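You operate a simulated robot arm through the tools that you are given. There is no shell and no other tool. Be economical: measure what you need, move in short steps, check, and stop when the job is done.

The job below is to be done with a simulated robot arm. You get a single attempt, and the scene is never put back.

JOB
Take the green gauge and put it on the counter top. Then open the left glass drawer, take the green compass from there and leave it on the blue tray, then shut the drawer. Then close the stock door. Then open the weights drawer, take the yellow weight on the teal mat and put it away in the inside of the weights drawer and shut the drawer again. Then put the small yellow box labelled "Filters" from the island top on the orange book. Then take the blue gauge and put it on top of the brown box on the counter top. The order counts.

The check looks at the end state, three seconds after you hand in, the way a careful person would. Anything else that was tipped, shoved, dropped, spilled or broken makes it a failure.

ROBOT AND FRAMES
A 7-joint arm with a vacuum gripper on a trunk, on a base that drives. Base frame: it is fixed to the floor where the robot stands at the start and does not move with it; the origin is under the middle of the robot, x ahead of it, y to its left, z up; the surface under the hand at the start is at about z = 86. Lengths are in cm, angles in rad, forces in N, time in s.
With the tool pointing down near the work surface it reaches from about 10 to 64 cm from the robot's upright axis, wherever it stands. Its first joint turns from -2.007 to 2.007 rad. Places, roughly: blue gauge [50, -25, 75]; blue tray [300, -50, 100]; brown box [300, 75, 100]; counter top [310, -10, 90]; green compass [300, 75, 75]; green gauge [50, 0, 75]; inside of the weights drawer [-30, 270, 70]; left glass drawer [310, 70, 60]; orange book [75, -25, 75]; small yellow box [50, -50, 100]; stock door [270, -40, 30]; weights drawer [-30, 260, 70]; yellow weight [-125, -125, 75]. Payload 2.55 kg.
Tool frame: the origin (TCP) lies in the middle of the cups' lips, and z points out of the cups. The gripper has 1 cup of 4.4 cm across, covering 4.4 by 4.4 cm (tool x, y); the bellows give 2 cm. With the vacuum on, a cup seals on a smooth face that it is pressed against (1 to 4 N); it does not hold porous or soft things. The pull reaches 55 N.
Orientation is told as [roll, pitch, yaw] about the base's x, y, z axes, in that order, counted from this pose: with the cups facing straight down, the tool's x points along the base's -x, its y along +y and its z along -z.

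CONTROLS
- The arm moves only by the tool play_rows. Its arguments are lists of equal length, an entry for each row: "translation": the shift along the tool's x, y, z in cm, a list of three; "turn": the turn, a rotation vector about the tool's x, y, z in rad, a list of three. In form: {"translation": [[x, y, z], ...], "turn": [[ax, ay, az], ...]}. A call has 1 to 12 rows; each row shifts and turns the commanded pose from where the row before left it, along the tool's axes as they then stand. "valve" is the vacuum: 1 switches it on, 0 off, set as the call begins (left out, the last holds). Rows are played at 5 a second. More than 5 cm and 0.15 rad between two rows, or a gripper value outside its range, and nothing of the call is played. A pose out of reach is approached as far as the arm can. The call stops where the force on the tool passes 40 N (or 10 N more than at its start, if that is more) or the arm is blocked; 0.2 s more then pass. The pull builds up within a second once a cup has sealed. Time passes only in rows, and 0.2 s behind the last, so rows that do not move give it time. The reply holds the time, the measured pose of the TCP, the force on the tool along the base axes and the pull of the vacuum, in the units named above and with some noise, with the torque about the TCP (base axes, N m) and any sound that the robot's microphone picked up.
- Cameras (640 x 400 px; columns grow to the right, rows downward): "scene" is now at [1.07, 14.13, 177.87]; the picture's right is [-0.47, -0.88, 0.00], its down [-0.68, 0.36, -0.64] and it looks along [0.57, -0.30, -0.77] (base axes); focal length 262 px, centre (320, 200). "wrist" rides on the gripper at [8.1, 0.6, -17.3] in the tool frame; the picture's right is [-0.08, 1.00, 0.00], its down [-0.89, -0.07, -0.45] and it looks along [-0.44, -0.04, 0.90] (tool axes); focal length 256 px, centre (320, 200). There is no depth. A picture from a camera that has moved, and an enlarged one, comes with that camera's place and axes in the base frame and with its lens.
- snapshot(camera): a new picture of that camera. It takes no simulated time.
- move_column(by): slides the trunk up (or, below 0, down) by that many cm; the arm and the scene camera ride with it, the base frame stays. It gives what a move gives, with no picture.
- drive_base(legs): drives the robot by 1 to 6 legs, each [ahead, left, turn to the left] in cm, cm and rad, along the robot's own axes; the way and the turn of a leg run together, so that a leg with both is an arc; at most 150 cm and 3.142 rad a leg. The arm and the cameras ride along, it lands a little off, and it stops where it bumps. It gives what a move gives.
- head_to(pan, tilt): turns the head with the scene camera to pan (to the left, within 2.705 rad either way) and tilt (down, from -0.506 to 1.204), counted from straight ahead of the robot. It gives what a move gives.
- zoom(camera, box): a new picture of the part [left, top, right, bottom] of that camera's present view, enlarged. It takes no simulated time.
- sign_off(): hands the job in; it is judged then, once.

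Go step by step. Nothing tells you exact positions but the pictures and the camera data: compare them with the known pose of the tool, close in by small moves and look again before you grip or let go. The budget is 217 turns and 202 pictures, counting those below and the enlarged ones. Unless the task says otherwise, let go and move clear before handing in.

The tools are called as name(argument=value, ...) on one line, values as JSON. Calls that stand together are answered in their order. play_rows: Moves the arm, as the interface text tells. Its arguments: {"type":"object","properties":{"translation":{"type":"array","items":{"type":"array","items":{"type":"number"}}},"turn":{"type":"array","items":{"type":"array","items":{"type":"number"}}},"valve":{"type":"number"}},"required":["translation","turn"]} The other tools are called the same way: move_column (by) slides the trunk up or down; drive_base (legs) drives the base; head_to (pan, tilt) turns the head that bears the scene camera; snapshot (camera) takes a picture; zoom (camera, box) takes an enlarged picture of a part of a camera's view; sign_off () hands the job in.

At the start:

```text
t: 0.0
ee_pos: [33.15, -31.12, 111.92]
ee_rot: [0.001, 0.0, 0.0]
contact_force: [-0.7, -0.6, 0.3]
torque: [0.0, 0.0, 0.01]
pull: 0.0
trunk travel left (down, up): [-87.5, 11.5]
robot x, y, heading: [0.29, 0.04, 0.005]
head pan, tilt: [-0.489, 0.871]
```

scene: 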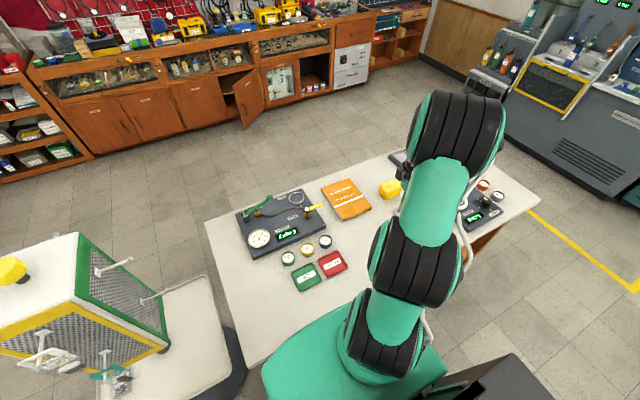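
wrist: 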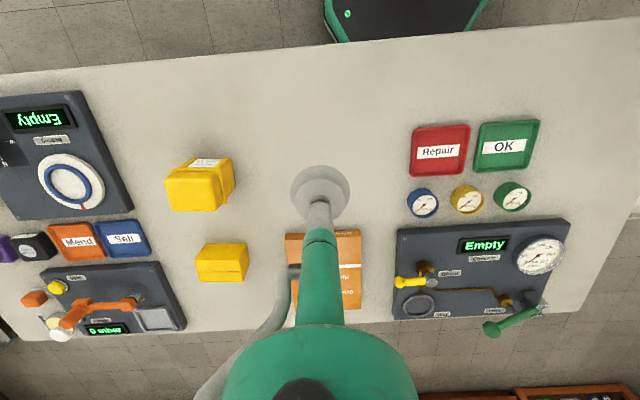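

I see the island with three gauges, two trays, a gauge tester, an orange book and two yellow boxes. I'll look closer at the island and the far counter.

zoom(camera="wrist", box=[380, 100, 580, 340])

zoom(camera="wrist", box=[140, 130, 380, 330])

zoom(camera="scene", box=[0, 0, 400, 200])

```text
1.67 times, centred on (480, 220) of wrist
camera zoom: at [25.07, -30.42, 129.17], right [0.08, 1.0, 0.0], down [0.89, -0.07, 0.45], along [0.44, -0.04, -0.9], focal length 427 px, centre (53, 167)
```

zoom: 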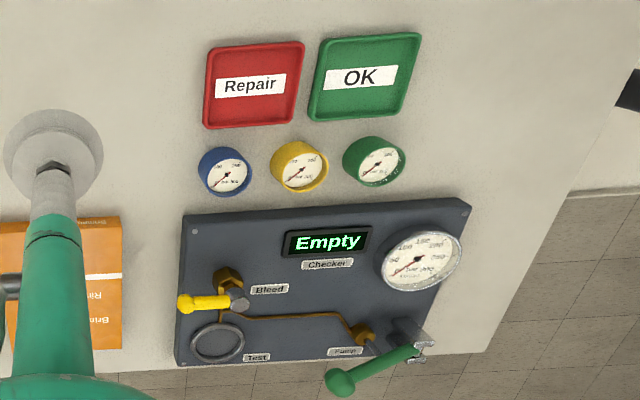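

```text
2.00 times, centred on (260, 230) of wrist
camera zoom: at [25.07, -30.42, 129.17], right [0.08, 1.0, 0.0], down [0.89, -0.07, 0.45], along [0.44, -0.04, -0.9], focal length 512 px, centre (440, 140)
```

zoom: 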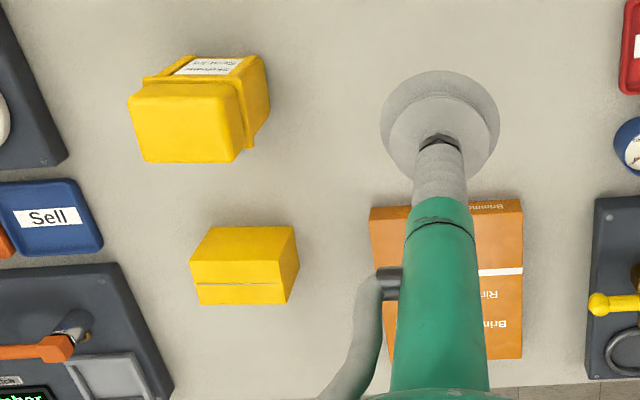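

```text
1.60 times, centred on (200, 100) of scene
camera zoom: at [1.07, 14.13, 177.87], right [-0.47, -0.88, 0.0], down [-0.68, 0.36, -0.64], along [0.57, -0.3, -0.77], focal length 420 px, centre (512, 360)
```

zoom: 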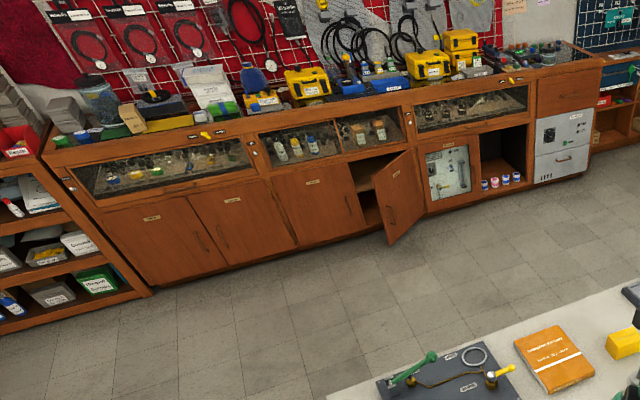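

The green gauge should be near [47, 1, 88]. I'll move over it and look.

play_rows(translation=[[-1.95, 4.6, 0], [-1.95, 4.6, 0], [-1.95, 4.6, 0], [-1.95, 4.6, 0], [-1.95, 4.6, 0], [-1.95, 4.6, 0], [-1.95, 4.6, 0], [0, 0, 4], [0, 0, 4]], turn=[[0, 0, 0], [0, 0, 0], [0, 0, 0], [0, 0, 0], [0, 0, 0], [0, 0, 0], [0, 0, 0], [0, 0, 0], [0, 0, 0]])

snapshot(camera="wrist")

```text
t: 2.0
ee_pos: [46.9, 1.27, 103.92]
ee_rot: [0.001, 0.0, -0.001]
contact_force: [0.1, 0.4, -0.1]
torque: [-0.05, 0.02, -0.03]
pull: 0.0
trunk travel left (down, up): [-87.5, 11.5]
robot x, y, heading: [0.16, -0.2, -0.001]
head pan, tilt: [-0.489, 0.871]
```

```text
196 pictures are left
camera wrist: at [38.84, 2.06, 121.14], right [0.08, 1.0, 0.0], down [0.89, -0.07, 0.45], along [0.44, -0.04, -0.9], focal length 256 px, centre (320, 200)
```

wrist: 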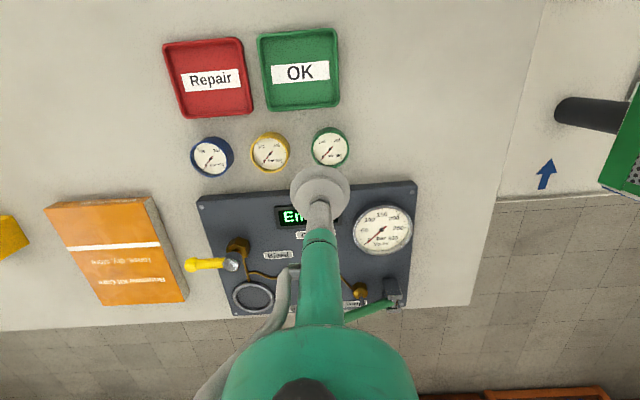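

The gauge is at about [47.6, 2.5, 87.5]. I'll centre over it and come down.

play_rows(translation=[[-0.7, 1.2, 0], [0, 0, 4], [0, 0, 4], [0, 0, 2]], turn=[[0, 0, 0], [0, 0, 0], [0, 0, 0], [0, 0, 0]])

snapshot(camera="wrist")

```text
t: 3.0
ee_pos: [47.64, 2.29, 93.85]
ee_rot: [0.0, 0.0, 0.001]
contact_force: [-0.4, -0.6, -0.1]
torque: [0.01, 0.0, 0.0]
pull: 0.0
trunk travel left (down, up): [-87.5, 11.5]
robot x, y, heading: [0.25, -0.49, 0.001]
head pan, tilt: [-0.489, 0.871]
```

```text
195 pictures are left
camera wrist: at [39.45, 2.92, 111.15], right [0.08, 1.0, 0.0], down [0.89, -0.07, 0.45], along [0.44, -0.04, -0.9], focal length 256 px, centre (320, 200)
```

wrist: 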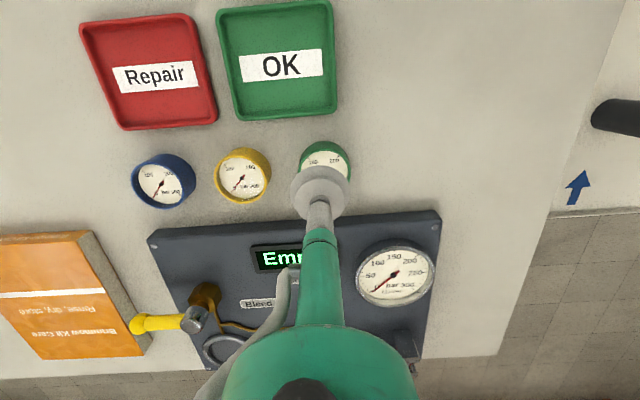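

Well centred. I'll switch the vacuum on and come down gently.

play_rows(translation=[[0, 0.4, 2], [0, 0, 2], [0, 0, 1], [0, 0, 0.5]], turn=[[0, 0, 0], [0, 0, 0], [0, 0, 0], [0, 0, 0]], valve=1)

```text
t: 4.0
ee_pos: [47.67, 2.68, 88.6]
ee_rot: [0.001, -0.011, 0.0]
contact_force: [-4.6, -0.3, 24.9]
torque: [-0.15, -0.29, -0.1]
pull: 54.4
trunk travel left (down, up): [-87.5, 11.5]
robot x, y, heading: [-0.08, -0.03, 0.001]
head pan, tilt: [-0.489, 0.871]
```

Sealed. I'll lift it.

play_rows(translation=[[0, 0, -1], [0, 0, -3], [0, 0, -4], [0, 0, -4]], turn=[[0, 0, 0], [0, 0, 0], [0, 0, 0], [0, 0, 0]])

snapshot(camera="wrist")

head_to(pan=0, tilt=0.5)

snapshot(camera="scene")

```text
t: 5.0
ee_pos: [47.35, 2.65, 100.57]
ee_rot: [-0.001, 0.0, 0.001]
contact_force: [-0.5, 0.1, -1.7]
torque: [-0.04, -0.14, -0.02]
pull: 54.8
trunk travel left (down, up): [-87.5, 11.5]
robot x, y, heading: [0.17, -0.09, -0.003]
head pan, tilt: [-0.489, 0.871]
```

```text
194 pictures are left
camera wrist: at [39.23, 3.43, 117.86], right [0.08, 1.0, 0.0], down [0.89, -0.07, 0.45], along [0.44, -0.04, -0.9], focal length 256 px, centre (320, 200)
```

wrist: 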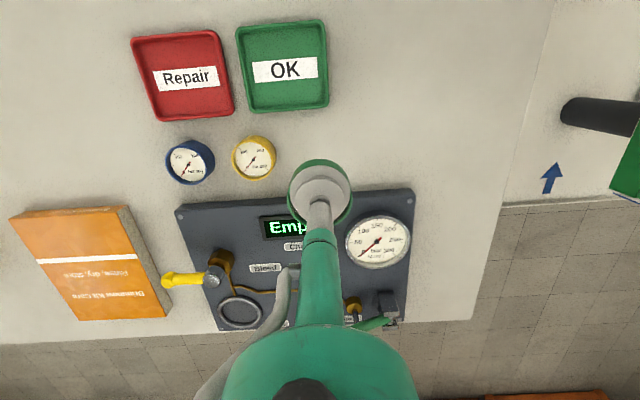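

```text
t: 5.9
ee_pos: [47.49, 2.73, 100.4]
ee_rot: [0.002, 0.0, 0.0]
contact_force: [0.1, -0.2, -1.5]
torque: [-0.04, -0.11, 0.0]
pull: 54.7
trunk travel left (down, up): [-87.5, 11.5]
robot x, y, heading: [0.12, 0.03, 0.001]
head pan, tilt: [0.0, 0.499]
```

```text
193 pictures are left
camera scene: at [3.31, 17.75, 181.03], right [0.0, -1.0, 0.0], down [-0.48, 0.0, -0.88], along [0.88, 0.0, -0.48], focal length 262 px, centre (320, 200)
```

scene: 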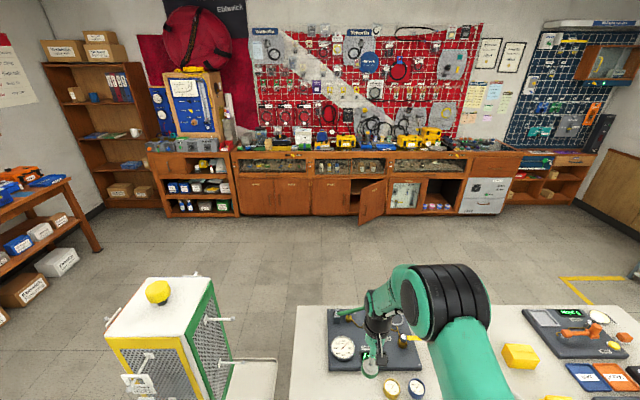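

The gauge is held. The counter lies ahead beyond the island; I need a way around, so I'll look left and right.

head_to(pan=1.2, tilt=0.7)

snapshot(camera="scene")

head_to(pan=-1.2, tilt=0.7)

snapshot(camera="scene")

head_to(pan=2.5, tilt=0.5)

snapshot(camera="scene")

head_to(pan=-2.5, tilt=0.5)

snapshot(camera="scene")

```text
t: 7.3
ee_pos: [47.43, 2.72, 100.44]
ee_rot: [0.0, 0.0, 0.0]
contact_force: [0.8, 0.0, -1.1]
torque: [-0.01, -0.09, 0.01]
pull: 54.9
trunk travel left (down, up): [-87.5, 11.5]
robot x, y, heading: [-0.21, -0.03, -0.005]
head pan, tilt: [1.201, 0.7]
```

```text
192 pictures are left
camera scene: at [-2.69, 25.68, 179.26], right [0.93, -0.36, 0.0], down [-0.23, -0.6, -0.77], along [0.28, 0.71, -0.64], focal length 262 px, centre (320, 200)
```

scene: 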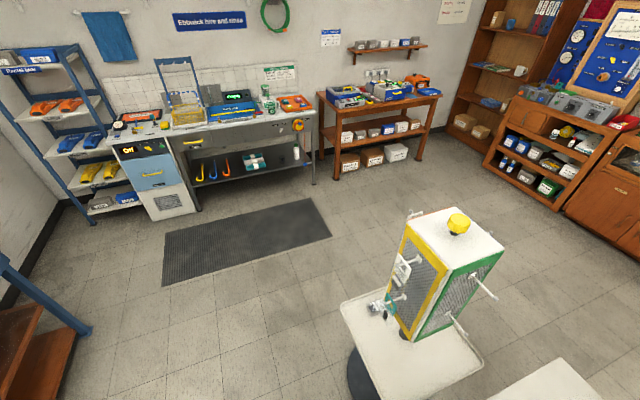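

```text
t: 9.5
ee_pos: [47.41, 2.63, 100.56]
ee_rot: [0.0, 0.0, 0.002]
contact_force: [0.1, 0.0, -0.4]
torque: [-0.01, -0.1, -0.02]
pull: 55.0
trunk travel left (down, up): [-87.5, 11.5]
robot x, y, heading: [-0.32, 0.13, 0.002]
head pan, tilt: [-1.201, 0.7]
```

```text
191 pictures are left
camera scene: at [-2.69, 9.84, 179.26], right [-0.93, -0.36, 0.0], down [-0.23, 0.6, -0.77], along [0.28, -0.71, -0.64], focal length 262 px, centre (320, 200)
```

scene: 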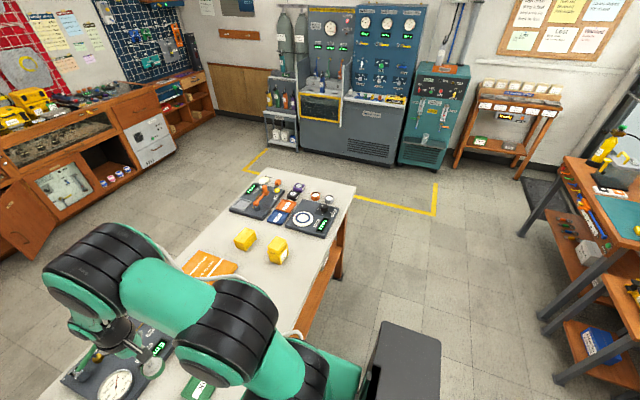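

```text
t: 12.6
ee_pos: [47.48, 2.75, 100.45]
ee_rot: [-0.001, 0.001, -0.002]
contact_force: [0.5, 0.0, -1.2]
torque: [-0.02, -0.06, -0.01]
pull: 54.9
trunk travel left (down, up): [-87.5, 11.5]
robot x, y, heading: [0.01, 0.11, -0.001]
head pan, tilt: [2.499, 0.499]
```

```text
190 pictures are left
camera scene: at [-13.05, 23.21, 181.03], right [0.6, 0.8, 0.0], down [0.38, -0.29, -0.88], along [-0.7, 0.53, -0.48], focal length 262 px, centre (320, 200)
```

scene: 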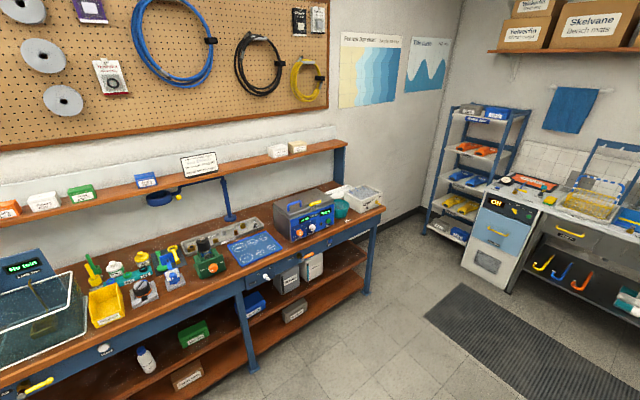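

```text
t: 16.5
ee_pos: [47.45, 2.65, 100.47]
ee_rot: [0.0, 0.0, -0.001]
contact_force: [0.1, -0.3, -1.5]
torque: [-0.03, -0.06, 0.01]
pull: 55.3
trunk travel left (down, up): [-87.5, 11.5]
robot x, y, heading: [0.38, -0.11, -0.004]
head pan, tilt: [-2.499, 0.499]
```

```text
189 pictures are left
camera scene: at [-13.05, 12.3, 181.03], right [-0.6, 0.8, 0.0], down [0.38, 0.29, -0.88], along [-0.7, -0.53, -0.48], focal length 262 px, centre (320, 200)
```

scene: 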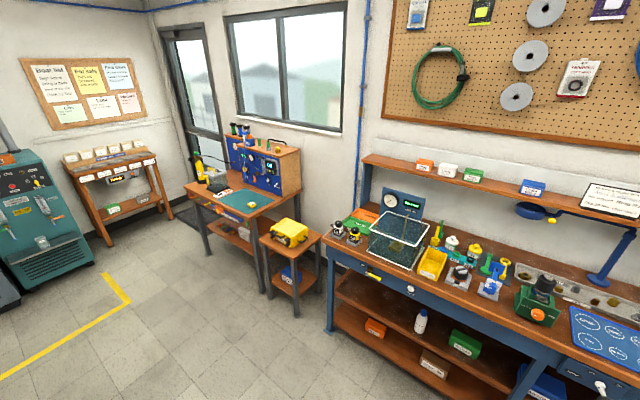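

The free route is to the left around the cart. I'll fold the arm in and up, then drive back, left and ahead.

play_rows(translation=[[0, 0, -5], [0, 0, -5], [4.5, 0, -2], [4.5, 0, 0], [4.5, 0, 0], [4, 0, 0], [4, 0, 0]], turn=[[0, 0, 0], [0, 0, 0], [0, 0, 0], [0, 0, 0], [0, 0, 0], [0, 0, 0], [0, 0, 0]])

drive_base(legs=[[-12, 0, 0], [0, 125, 0]])

head_to(pan=0, tilt=0.6)

snapshot(camera="scene")

```text
t: 18.1
ee_pos: [25.91, 2.49, 112.34]
ee_rot: [0.0, -0.001, -0.002]
contact_force: [-0.3, -0.7, -1.6]
torque: [0.01, -0.08, 0.02]
pull: 54.5
trunk travel left (down, up): [-87.5, 11.5]
robot x, y, heading: [-0.27, -0.09, -0.001]
head pan, tilt: [-2.499, 0.499]
```

```text
t: 25.3
ee_pos: [14.27, 126.91, 112.42]
ee_rot: [-0.001, 0.0, -0.009]
contact_force: [0.2, -0.1, -1.3]
torque: [-0.01, -0.07, -0.01]
pull: 55.2
trunk travel left (down, up): [-87.5, 11.5]
robot x, y, heading: [-11.44, 124.85, -0.005]
head pan, tilt: [-2.499, 0.499]
```

```text
t: 27.5
ee_pos: [14.52, 127.0, 112.39]
ee_rot: [0.0, 0.0, -0.009]
contact_force: [0.5, 0.1, -1.5]
torque: [0.0, -0.06, -0.03]
pull: 54.7
trunk travel left (down, up): [-87.5, 11.5]
robot x, y, heading: [-11.18, 124.61, -0.013]
head pan, tilt: [0.0, 0.6]
```

```text
188 pictures are left
camera scene: at [-8.28, 142.26, 180.12], right [-0.01, -1.0, 0.0], down [-0.56, 0.0, -0.83], along [0.83, -0.01, -0.56], focal length 262 px, centre (320, 200)
```

scene: 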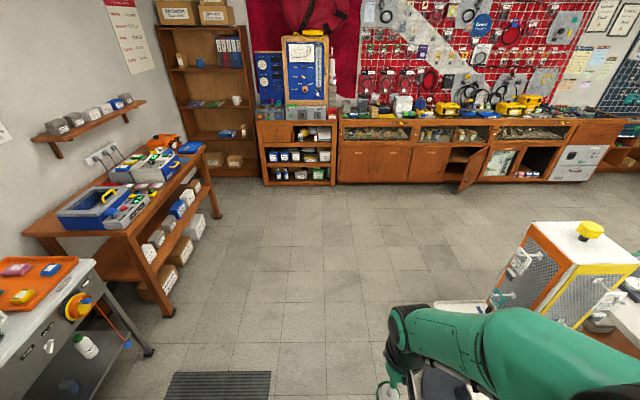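

The way ahead is free if I keep a bit further left of the cart. Driving on towards the counter.

drive_base(legs=[[0, 25, 0], [120, 0, 0], [75, 0, 0], [0, -80, 0]])

snapshot(camera="scene")

```text
t: 42.6
ee_pos: [211.4, 72.31, 112.39]
ee_rot: [0.0, -0.001, 0.004]
contact_force: [-0.5, 0.1, -1.0]
torque: [0.0, -0.05, 0.02]
pull: 54.5
trunk travel left (down, up): [-87.5, 11.5]
robot x, y, heading: [185.41, 69.78, 0.001]
head pan, tilt: [0.0, 0.6]
```

```text
187 pictures are left
camera scene: at [188.52, 87.48, 180.12], right [0.0, -1.0, 0.0], down [-0.56, 0.0, -0.83], along [0.83, 0.0, -0.56], focal length 262 px, centre (320, 200)
```

scene: 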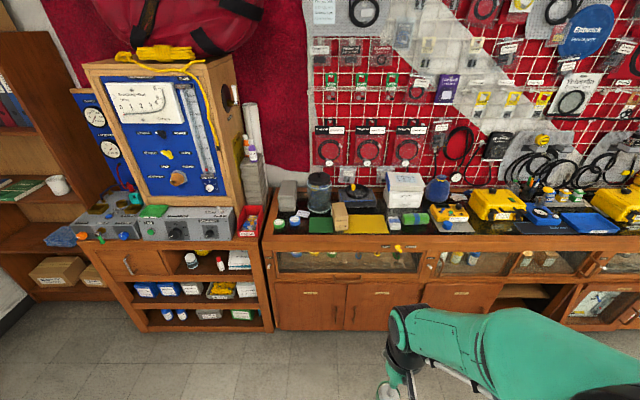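

zoom(camera="scene", box=[250, 150, 450, 280])

zoom(camera="scene", box=[420, 150, 640, 290])

head_to(pan=-0.8, tilt=0.5)

snapshot(camera="scene")

```text
3.08 times, centred on (350, 215) of scene
camera zoom: at [188.52, 87.48, 180.12], right [0.0, -1.0, 0.0], down [-0.56, 0.0, -0.83], along [0.83, 0.0, -0.56], focal length 808 px, centre (228, 154)
```

zoom: 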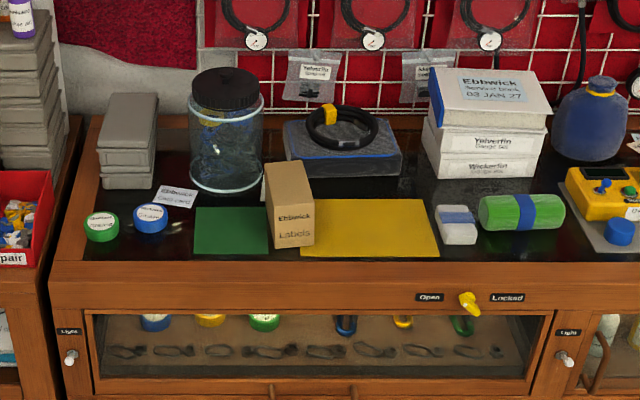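

```text
2.86 times, centred on (530, 220) of scene
camera zoom: at [188.52, 87.48, 180.12], right [0.0, -1.0, 0.0], down [-0.56, 0.0, -0.83], along [0.83, 0.0, -0.56], focal length 750 px, centre (-280, 143)
```

zoom: 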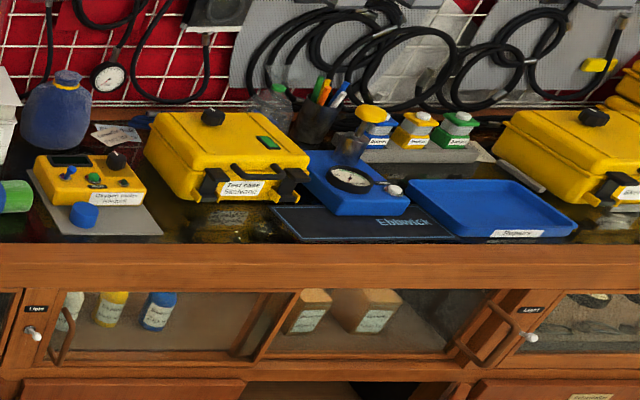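

```text
t: 43.8
ee_pos: [211.43, 72.39, 112.41]
ee_rot: [-0.001, 0.0, 0.003]
contact_force: [0.0, -0.9, -1.0]
torque: [0.03, 0.0, 0.0]
pull: 54.4
trunk travel left (down, up): [-87.5, 11.5]
robot x, y, heading: [185.34, 69.95, -0.001]
head pan, tilt: [-0.799, 0.499]
```

```text
184 pictures are left
camera scene: at [186.05, 80.98, 181.03], right [-0.71, -0.7, 0.0], down [-0.34, 0.34, -0.88], along [0.61, -0.63, -0.48], focal length 262 px, centre (320, 200)
```

scene: 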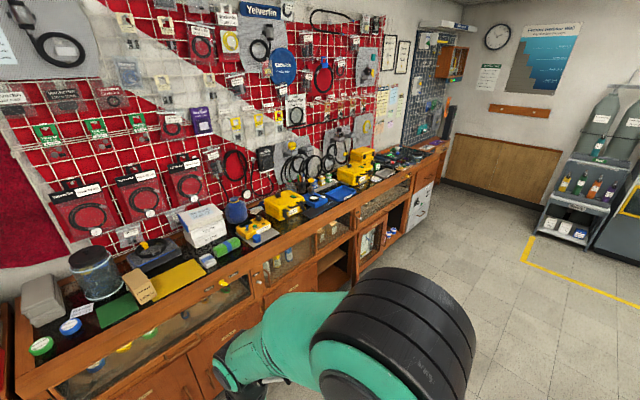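

The free patch of counter top in front of the yellow case, about [297, -4, 90], suits the green gauge. I'll drive to within reach, staying left of the open stock door.

drive_base(legs=[[0, -48, 0], [58, 0, 0]])

head_to(pan=-0.3, tilt=0.9)

snapshot(camera="scene")

snapshot(camera="wrist")

```text
t: 49.6
ee_pos: [269.55, 24.04, 112.48]
ee_rot: [0.0, -0.001, 0.009]
contact_force: [0.7, 0.6, -1.2]
torque: [0.02, -0.03, -0.03]
pull: 55.0
trunk travel left (down, up): [-87.5, 11.5]
robot x, y, heading: [243.98, 21.18, 0.015]
head pan, tilt: [-0.799, 0.499]
```

```text
t: 50.5
ee_pos: [269.66, 23.99, 112.39]
ee_rot: [0.002, -0.001, 0.009]
contact_force: [0.6, 0.8, -0.5]
torque: [0.03, 0.0, 0.02]
pull: 54.9
trunk travel left (down, up): [-87.5, 11.5]
robot x, y, heading: [243.35, 21.19, 0.009]
head pan, tilt: [-0.3, 0.901]
```

```text
183 pictures are left
camera scene: at [245.01, 36.73, 177.65], right [-0.29, -0.96, 0.0], down [-0.75, 0.23, -0.62], along [0.6, -0.18, -0.78], focal length 262 px, centre (320, 200)
```

scene: 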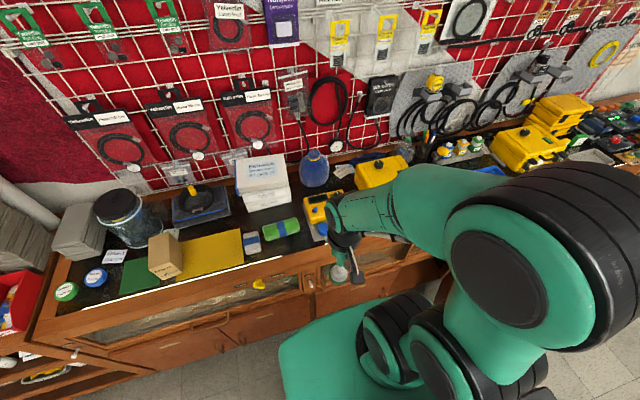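

```text
182 pictures are left
camera wrist: at [261.52, 24.66, 129.64], right [0.07, 1.0, 0.0], down [0.89, -0.06, 0.45], along [0.44, -0.03, -0.9], focal length 256 px, centre (320, 200)
```

wrist: 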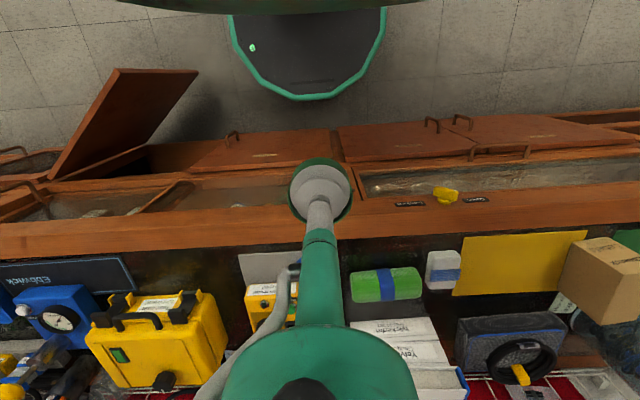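

The counter's glass top starts at about x 289. I'll carry the gauge over [295, -2] at height, then look.

play_rows(translation=[[-3.15, -3.3, 0], [-3.15, -3.3, 0], [-3.15, -3.3, 0], [-3.15, -3.3, 0], [-3.15, -3.3, 0], [-3.15, -3.3, 0], [-3.15, -3.3, 0], [-3.15, -3.3, 0]], turn=[[0, 0, 0], [0, 0, 0], [0, 0, 0], [0, 0, 0], [0, 0, 0], [0, 0, 0], [0, 0, 0], [0, 0, 0]])

snapshot(camera="wrist")

snapshot(camera="scene")

```text
t: 52.3
ee_pos: [295.1, -2.03, 111.97]
ee_rot: [-0.001, -0.003, 0.01]
contact_force: [1.7, -1.2, 0.6]
torque: [0.06, 0.04, 0.01]
pull: 55.9
out of reach, approached as far as the arm can: row 8
trunk travel left (down, up): [-87.5, 11.5]
robot x, y, heading: [243.43, 21.16, 0.005]
head pan, tilt: [-0.3, 0.901]
```

```text
181 pictures are left
camera wrist: at [286.96, -1.39, 129.36], right [0.07, 1.0, 0.0], down [0.89, -0.06, 0.45], along [0.45, -0.03, -0.89], focal length 256 px, centre (320, 200)
```

wrist: 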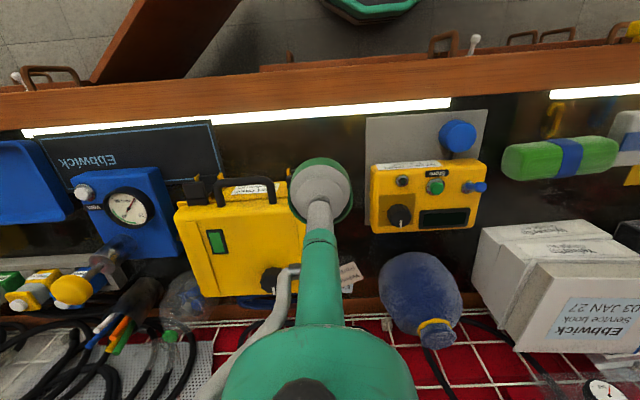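

```text
180 pictures are left
camera scene: at [245.36, 36.5, 177.68], right [-0.29, -0.96, 0.0], down [-0.75, 0.23, -0.62], along [0.59, -0.18, -0.79], focal length 262 px, centre (320, 200)
```

scene: 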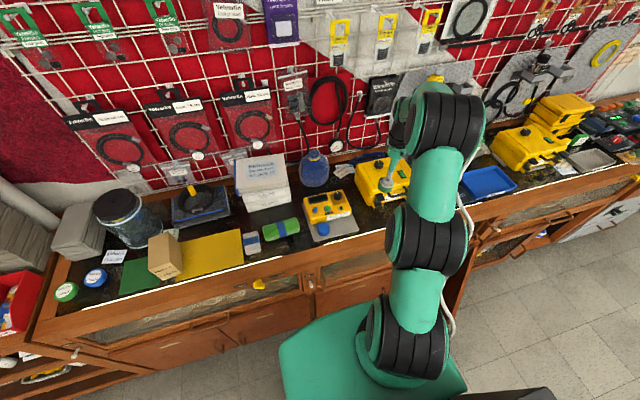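

Shifting to [294.5, 0.8] to stay clear of the yellow case and the grey sheet, then descending in stages. The gauge is about 3.5 cm tall, so its bottom sits about 4 cm below the cup.

play_rows(translation=[[0.7, 2.7, 2], [0, 0, 4], [0, 0, 4], [0, 0, 3]], turn=[[0, 0, 0], [0, 0, 0], [0, 0, 0], [0, 0, 0]])

snapshot(camera="wrist")

zoom(camera="scene", box=[300, 130, 500, 255])

```text
t: 53.3
ee_pos: [294.16, 0.56, 99.13]
ee_rot: [0.0, 0.0, 0.009]
contact_force: [-1.1, 0.6, -1.5]
torque: [0.03, -0.05, 0.01]
pull: 55.0
trunk travel left (down, up): [-87.5, 11.5]
robot x, y, heading: [243.8, 21.16, 0.011]
head pan, tilt: [-0.3, 0.901]
```

```text
179 pictures are left
camera wrist: at [286.05, 1.22, 116.35], right [0.07, 1.0, 0.0], down [0.89, -0.06, 0.45], along [0.44, -0.03, -0.9], focal length 256 px, centre (320, 200)
```

wrist: 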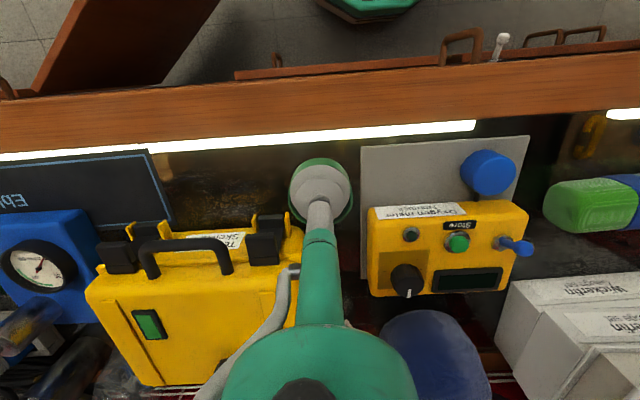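

```text
3.20 times, centred on (400, 192) of scene
camera zoom: at [245.12, 36.68, 177.65], right [-0.29, -0.96, 0.0], down [-0.75, 0.23, -0.62], along [0.59, -0.18, -0.78], focal length 840 px, centre (64, 224)
```

zoom: 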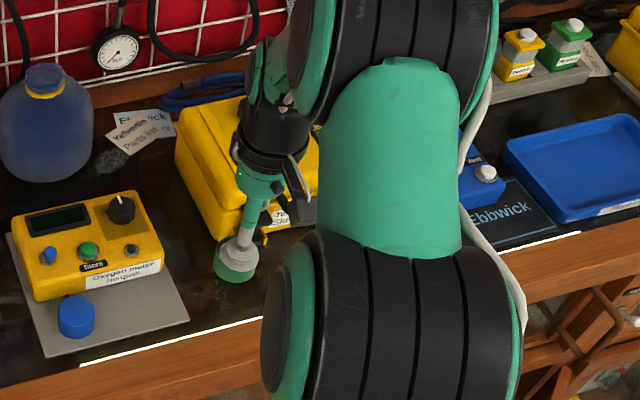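

The gap is wide enough. I'll nudge to its middle and lower in small steps.

play_rows(translation=[[0.4, 0.4, 1.5], [0, 0, 1.5], [0, 0, 0.7], [0, 0, 0.5]], turn=[[0, 0, 0], [0, 0, 0], [0, 0, 0], [0, 0, 0]])

zoom(camera="scene", box=[300, 130, 500, 255])

```text
t: 54.3
ee_pos: [293.62, 1.15, 94.71]
ee_rot: [0.001, 0.0, 0.01]
contact_force: [0.3, -0.1, -0.9]
torque: [-0.01, -0.03, 0.0]
pull: 54.3
trunk travel left (down, up): [-87.5, 11.5]
robot x, y, heading: [243.81, 21.18, 0.006]
head pan, tilt: [-0.3, 0.901]
```

```text
3.20 times, centred on (400, 192) of scene
camera zoom: at [245.04, 36.72, 177.65], right [-0.29, -0.96, 0.0], down [-0.75, 0.23, -0.62], along [0.59, -0.18, -0.78], focal length 840 px, centre (64, 224)
```

zoom: 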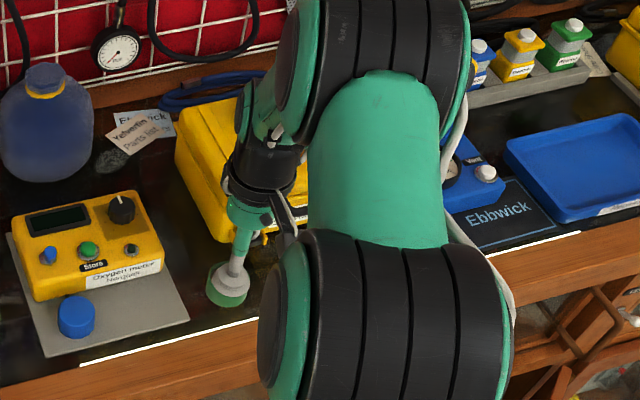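

play_rows(translation=[[0, 0, 0.4], [0, 0, 0.4], [0, 0, 0.4], [0, 0, 0.4]], turn=[[0, 0, 0], [0, 0, 0], [0, 0, 0], [0, 0, 0]])

```text
t: 55.3
ee_pos: [293.62, 1.04, 93.3]
ee_rot: [-0.001, -0.001, 0.009]
contact_force: [-0.1, -1.0, -0.4]
torque: [-0.05, -0.06, 0.03]
pull: 55.0
trunk travel left (down, up): [-87.5, 11.5]
robot x, y, heading: [243.55, 20.92, 0.009]
head pan, tilt: [-0.3, 0.901]
```

Still free. I'll keep lowering in small steps.

play_rows(translation=[[0, 0, 0.4], [0, 0, 0.4], [0, 0, 0.4]], turn=[[0, 0, 0], [0, 0, 0], [0, 0, 0]])

play_rows(translation=[[0, 0, 0.3], [0, 0, 0.3]], turn=[[0, 0, 0], [0, 0, 0]])

```text
t: 56.1
ee_pos: [293.57, 1.03, 91.9]
ee_rot: [0.0, 0.001, 0.008]
contact_force: [-0.2, -0.2, -0.9]
torque: [-0.01, -0.04, 0.01]
pull: 55.0
trunk travel left (down, up): [-87.5, 11.5]
robot x, y, heading: [243.63, 21.25, 0.01]
head pan, tilt: [-0.3, 0.901]
```

```text
t: 56.7
ee_pos: [293.53, 1.08, 91.32]
ee_rot: [-0.001, 0.001, 0.009]
contact_force: [0.0, 0.8, 0.0]
torque: [-0.02, -0.05, 0.02]
pull: 54.8
trunk travel left (down, up): [-87.5, 11.5]
robot x, y, heading: [243.56, 21.38, 0.005]
head pan, tilt: [-0.3, 0.901]
```

play_rows(translation=[[0, 0, 0.3], [0, 0, 0.3]], turn=[[0, 0, 0], [0, 0, 0]])

zoom(camera="scene", box=[300, 130, 500, 255])

snapshot(camera="wrist")

```text
t: 57.3
ee_pos: [293.62, 1.18, 90.66]
ee_rot: [0.001, -0.001, 0.008]
contact_force: [0.4, 0.2, -0.9]
torque: [0.0, -0.08, 0.02]
pull: 54.7
trunk travel left (down, up): [-87.5, 11.5]
robot x, y, heading: [243.67, 21.18, 0.007]
head pan, tilt: [-0.3, 0.901]
```

```text
3.20 times, centred on (400, 192) of scene
camera zoom: at [245.02, 36.75, 177.64], right [-0.29, -0.96, 0.0], down [-0.75, 0.23, -0.62], along [0.59, -0.18, -0.78], focal length 840 px, centre (64, 224)
```

zoom: 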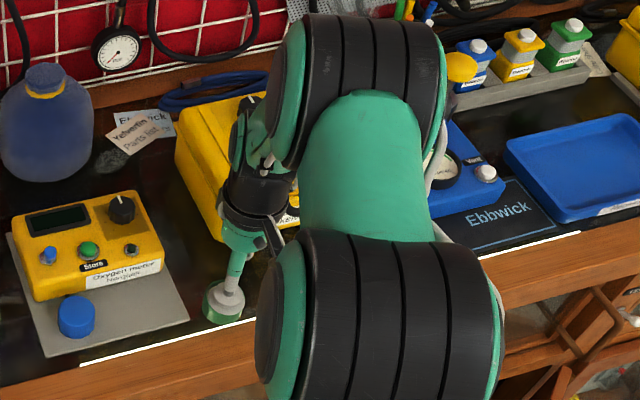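

```text
175 pictures are left
camera wrist: at [285.52, 1.72, 108.03], right [0.07, 1.0, 0.0], down [0.89, -0.06, 0.45], along [0.44, -0.03, -0.9], focal length 256 px, centre (320, 200)
```

wrist: 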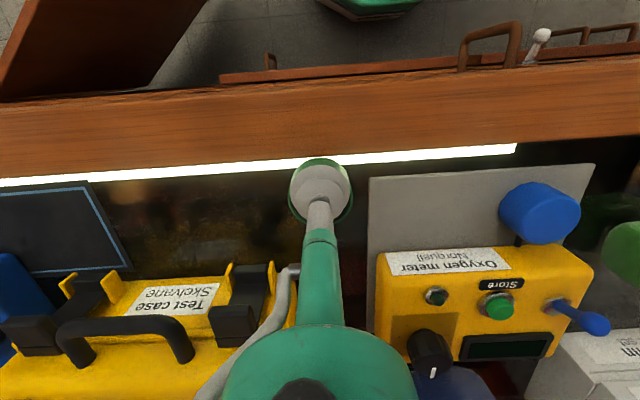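

The gauge is only about 5 cm wide, so there's room; I'll move 2.3 cm further in, clear of the wooden lip, and go on down.

play_rows(translation=[[-1.2, 0, 0], [-1.1, 0, 0], [0, 0, 0.3], [0, 0, 0.3]], turn=[[0, 0, 0], [0, 0, 0], [0, 0, 0], [0, 0, 0]])

play_rows(translation=[[0, 0, 0.3], [0, 0, 0.3]], turn=[[0, 0, 0], [0, 0, 0]])

snapshot(camera="wrist")

```text
t: 58.3
ee_pos: [295.99, 1.14, 90.09]
ee_rot: [0.0, -0.002, 0.008]
contact_force: [0.1, 0.1, -0.4]
torque: [0.02, -0.07, 0.04]
pull: 54.9
trunk travel left (down, up): [-87.5, 11.5]
robot x, y, heading: [243.73, 20.96, 0.006]
head pan, tilt: [-0.3, 0.901]
```

```text
t: 58.9
ee_pos: [295.89, 1.13, 89.69]
ee_rot: [-0.002, -0.003, 0.009]
contact_force: [-1.4, 1.0, 5.4]
torque: [0.02, -0.2, 0.03]
pull: 54.9
trunk travel left (down, up): [-87.5, 11.5]
robot x, y, heading: [243.53, 21.22, 0.006]
head pan, tilt: [-0.3, 0.901]
```

```text
174 pictures are left
camera wrist: at [287.77, 1.79, 107.0], right [0.07, 1.0, 0.0], down [0.89, -0.06, 0.45], along [0.45, -0.03, -0.89], focal length 256 px, centre (320, 200)
```

wrist: 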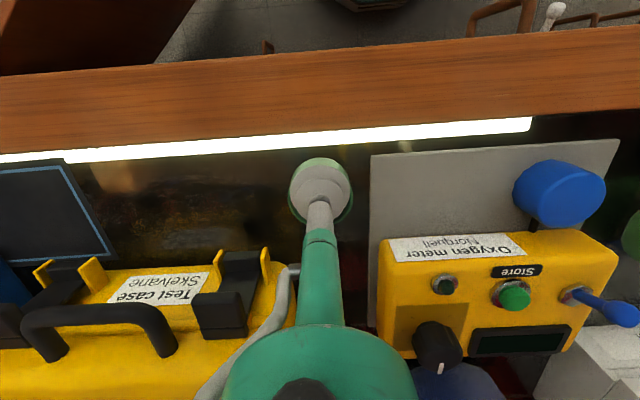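

Contact at 5 N: the gauge rests on the counter top. Releasing and lifting.

play_rows(translation=[[0, 0, 0], [0, 0, 0], [0, 0, 0], [0, 0, 0], [0, 0, -0.5], [0, 0, -1], [0, 0, -3], [0, 0, -5], [0, 0, -5]], turn=[[0, 0, 0], [0, 0, 0], [0, 0, 0], [0, 0, 0], [0, 0, 0], [0, 0, 0], [0, 0, 0], [0, 0, 0], [0, 0, 0]], valve=0)

snapshot(camera="wrist")

```text
t: 60.9
ee_pos: [295.91, 1.15, 104.21]
ee_rot: [0.0, 0.001, 0.008]
contact_force: [0.3, 0.1, 0.1]
torque: [0.02, -0.03, 0.02]
pull: 0.1
trunk travel left (down, up): [-87.5, 11.5]
robot x, y, heading: [243.76, 20.99, 0.007]
head pan, tilt: [-0.3, 0.901]
```

```text
173 pictures are left
camera wrist: at [287.85, 1.8, 121.61], right [0.07, 1.0, 0.0], down [0.89, -0.06, 0.45], along [0.44, -0.03, -0.9], focal length 256 px, centre (320, 200)
```

wrist: 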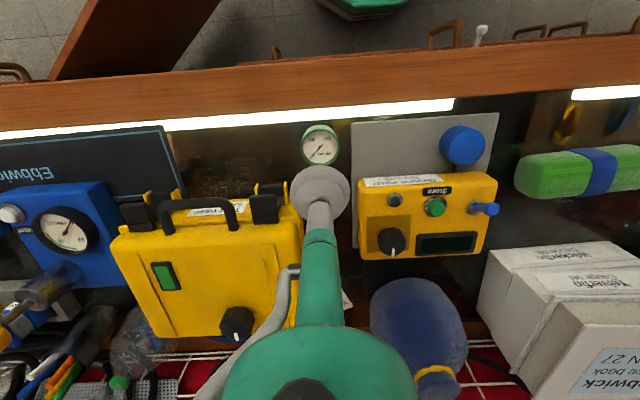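

The green gauge is standing on the counter. Next the left glass drawer: I'll fold the arm, shift left and look at its front.

play_rows(translation=[[3.5, 3, -1], [3.5, 3, -1], [3.5, 3, -1], [3.5, 3, -1], [3.5, 3, -1], [3.5, 3, -1], [3.5, 2, -1]], turn=[[0, 0, 0], [0, 0, 0], [0, 0, 0], [0, 0, 0], [0, 0, 0], [0, 0, 0], [0, 0, 0]])

drive_base(legs=[[-25, 0, 0], [0, 45, 0]])

head_to(pan=0.1, tilt=0.85)

snapshot(camera="scene")

```text
t: 62.5
ee_pos: [271.18, 20.86, 111.09]
ee_rot: [0.001, -0.001, 0.008]
contact_force: [0.0, -0.2, 0.2]
torque: [0.0, -0.01, -0.01]
pull: 0.1
trunk travel left (down, up): [-87.5, 11.5]
robot x, y, heading: [243.7, 21.08, 0.01]
head pan, tilt: [-0.3, 0.901]
```

```text
t: 66.7
ee_pos: [245.92, 66.45, 111.23]
ee_rot: [-0.002, 0.0, 0.013]
contact_force: [0.2, 0.5, 0.7]
torque: [0.0, 0.02, 0.0]
pull: 0.0
trunk travel left (down, up): [-87.5, 11.5]
robot x, y, heading: [217.97, 66.97, 0.014]
head pan, tilt: [-0.3, 0.901]
```

```text
t: 67.5
ee_pos: [245.95, 66.49, 111.14]
ee_rot: [0.001, -0.001, 0.011]
contact_force: [0.7, -0.4, 0.0]
torque: [-0.04, 0.0, 0.0]
pull: 0.0
trunk travel left (down, up): [-87.5, 11.5]
robot x, y, heading: [218.17, 66.93, 0.014]
head pan, tilt: [0.099, 0.85]
```

```text
172 pictures are left
camera scene: at [219.98, 85.23, 178.03], right [0.11, -0.99, 0.0], down [-0.75, -0.08, -0.66], along [0.66, 0.07, -0.75], focal length 262 px, centre (320, 200)
```

scene: 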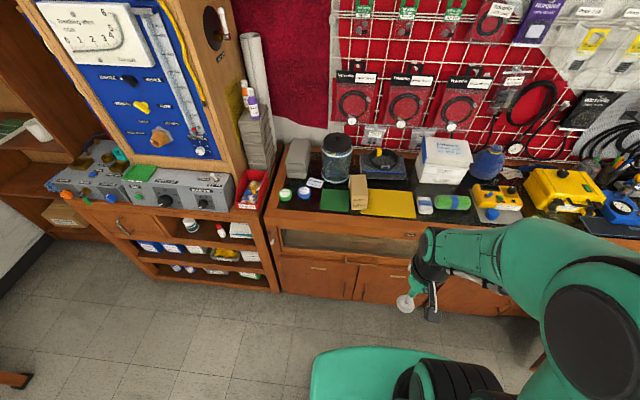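

zoom(camera="scene", box=[260, 195, 440, 310])

snapshot(camera="wrist")

```text
3.48 times, centred on (350, 252) of scene
camera zoom: at [219.98, 85.23, 178.03], right [0.11, -0.99, 0.0], down [-0.75, -0.08, -0.66], along [0.66, 0.07, -0.75], focal length 913 px, centre (216, 17)
```

zoom: 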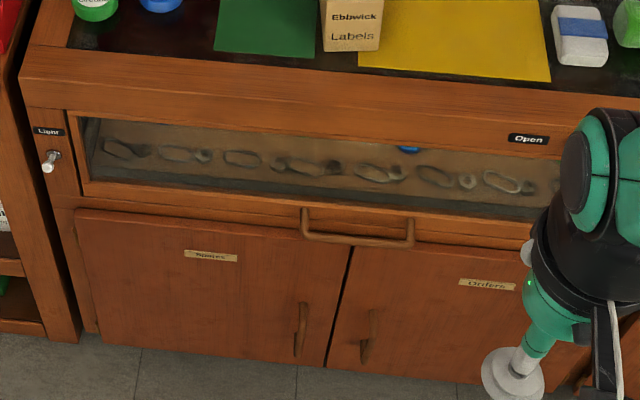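

```text
170 pictures are left
camera wrist: at [237.84, 67.08, 128.44], right [0.07, 1.0, 0.0], down [0.89, -0.06, 0.45], along [0.44, -0.03, -0.9], focal length 256 px, centre (320, 200)
```

wrist: 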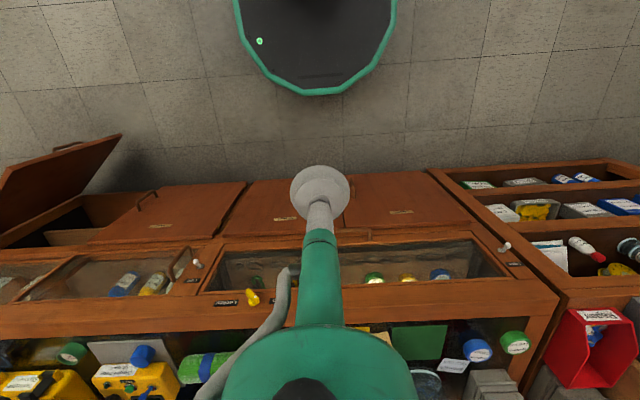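

zoom(camera="wrist", box=[200, 230, 300, 310])

zoom(camera="wrist", box=[330, 230, 530, 300])

```text
5.00 times, centred on (250, 270) of wrist
camera zoom: at [237.84, 67.08, 128.44], right [0.07, 1.0, 0.0], down [0.89, -0.06, 0.45], along [0.44, -0.03, -0.9], focal length 1280 px, centre (670, -150)
```

zoom: 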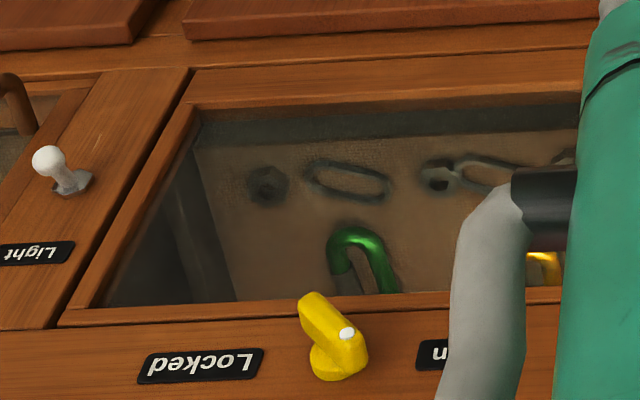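

```text
3.20 times, centred on (430, 265) of wrist
camera zoom: at [237.84, 67.08, 128.44], right [0.07, 1.0, 0.0], down [0.89, -0.06, 0.45], along [0.44, -0.03, -0.9], focal length 819 px, centre (-32, -8)
```

zoom: 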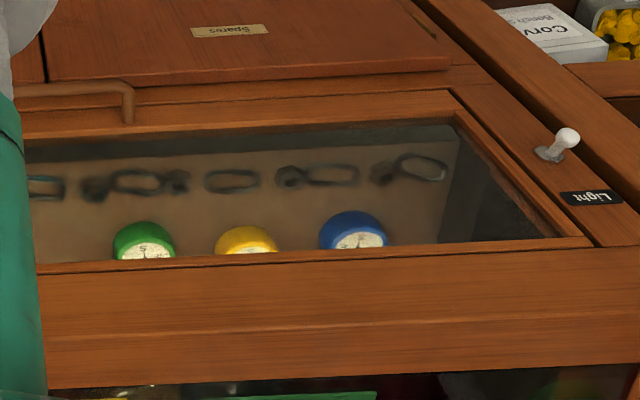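

The drawer front is vertical at about x 288, glass z 61–80, with a yellow lock lever above. I'll turn the tool to face forward so the wrist camera looks at the lever and glass.

play_rows(translation=[[-4.5, 0, 2], [-4.5, 0, 2], [-4.5, 0, 2]], turn=[[0, 0, 0], [0, 0, 0], [0, 0, 0]])

play_rows(translation=[[0, 0, 0], [0, 0, 0], [0, 0, 0], [0, 0, 0], [0, 0, 0], [0, 0, 0], [0, 0, 0], [0, 0, 0], [0, 0, 0], [0, 0, 0], [0, 0, 0]], turn=[[0, -0.1428, 0], [0, -0.1428, 0], [0, -0.1428, 0], [0, -0.1428, 0], [0, -0.1428, 0], [0, -0.1428, 0], [0, -0.1428, 0], [0, -0.1428, 0], [0, -0.1428, 0], [0, -0.1428, 0], [0, -0.1428, 0]])

snapshot(camera="wrist")

snapshot(camera="scene")

```text
t: 68.3
ee_pos: [259.73, 66.32, 105.15]
ee_rot: [-0.001, 0.001, 0.013]
contact_force: [0.3, -0.6, -0.1]
torque: [-0.01, 0.02, -0.01]
pull: 0.0
trunk travel left (down, up): [-87.5, 11.5]
robot x, y, heading: [218.17, 66.45, 0.013]
head pan, tilt: [0.099, 0.85]
```

```text
t: 70.9
ee_pos: [261.69, 66.48, 107.08]
ee_rot: [-3.047, -1.504, 3.063]
contact_force: [-1.1, 0.2, 0.6]
torque: [-0.05, 0.0, 0.03]
pull: 0.0
trunk travel left (down, up): [-87.5, 11.5]
robot x, y, heading: [218.09, 66.5, 0.016]
head pan, tilt: [0.099, 0.85]
stopped in row 11: the arm was blocked; the commanded pose is now the measured one
```

```text
167 pictures are left
camera wrist: at [244.97, 66.91, 97.91], right [-0.02, 1.0, 0.07], down [-0.5, -0.07, 0.86], along [0.86, -0.02, 0.5], focal length 256 px, centre (320, 200)
```

wrist: 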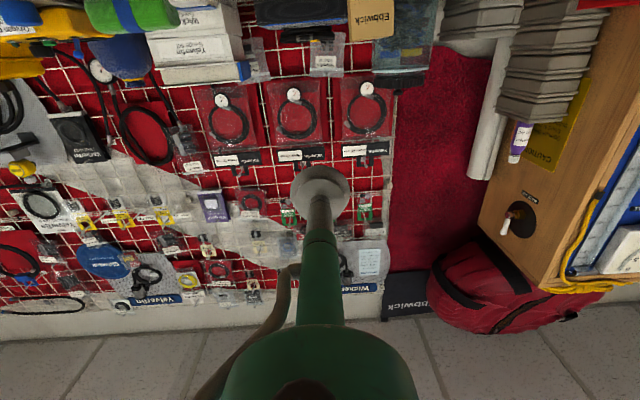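

```text
166 pictures are left
camera scene: at [219.91, 85.27, 178.03], right [0.11, -0.99, 0.0], down [-0.75, -0.08, -0.66], along [0.66, 0.07, -0.75], focal length 262 px, centre (320, 200)
```

scene: 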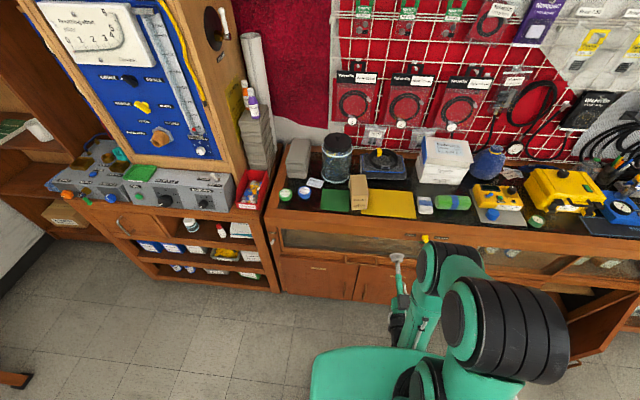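

The wrist stops just short of horizontal, which is workable. I'll tilt back a bit and lower the trunk to view the lever straight on.

play_rows(translation=[[0, 0, 0], [0, 0, 0], [0, 0, 0], [0, 0, 0]], turn=[[0, 0.1428, 0], [0, 0.1428, 0], [0, 0.1428, 0], [0, 0.1428, 0]])

move_column(by=-25)

snapshot(camera="wrist")

```text
t: 71.9
ee_pos: [261.44, 66.5, 106.72]
ee_rot: [-0.011, -1.055, 0.021]
contact_force: [0.6, -0.5, 0.0]
torque: [-0.06, -0.04, -0.03]
pull: 0.0
trunk travel left (down, up): [-87.5, 11.5]
robot x, y, heading: [218.2, 66.7, 0.011]
head pan, tilt: [0.099, 0.85]
```

```text
t: 74.5
ee_pos: [261.65, 66.39, 82.01]
ee_rot: [-0.012, -1.062, 0.024]
contact_force: [-0.4, -0.2, 0.3]
torque: [0.02, 0.02, -0.01]
pull: 0.0
trunk travel left (down, up): [-62.5, 36.5]
robot x, y, heading: [218.35, 66.86, 0.014]
head pan, tilt: [0.099, 0.85]
```

```text
165 pictures are left
camera wrist: at [242.63, 66.93, 83.38], right [0.02, 1.0, 0.06], down [0.05, -0.06, 1.0], along [1.0, -0.02, -0.05], focal length 256 px, centre (320, 200)
```

wrist: 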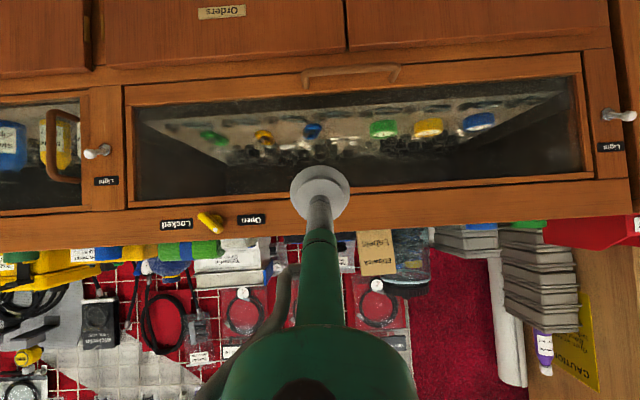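

zoom(camera="wrist", box=[150, 200, 280, 240])

zoom(camera="wrist", box=[180, 80, 520, 210])

```text
4.92 times, centred on (215, 220) of wrist
camera zoom: at [242.63, 66.93, 83.38], right [0.02, 1.0, 0.06], down [0.05, -0.06, 1.0], along [1.0, -0.02, -0.05], focal length 1260 px, centre (837, 102)
```

zoom: 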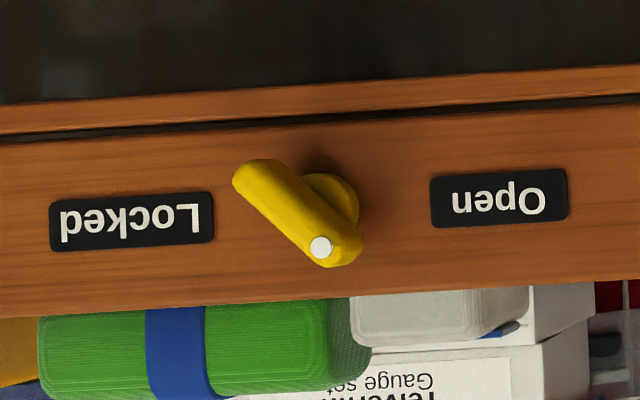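

```text
1.88 times, centred on (350, 145) of wrist
camera zoom: at [242.63, 66.93, 83.38], right [0.02, 1.0, 0.06], down [0.05, -0.06, 1.0], along [1.0, -0.02, -0.05], focal length 482 px, centre (264, 304)
```

zoom: 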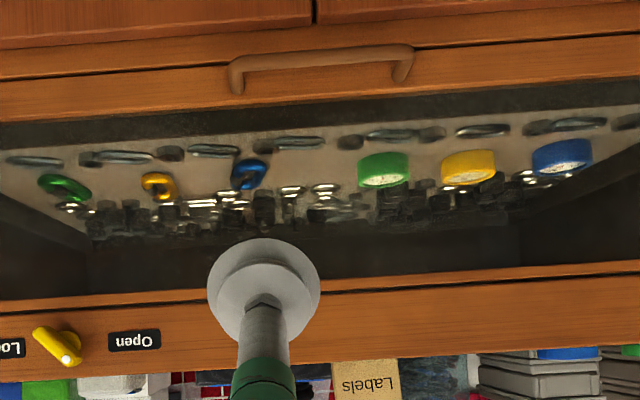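

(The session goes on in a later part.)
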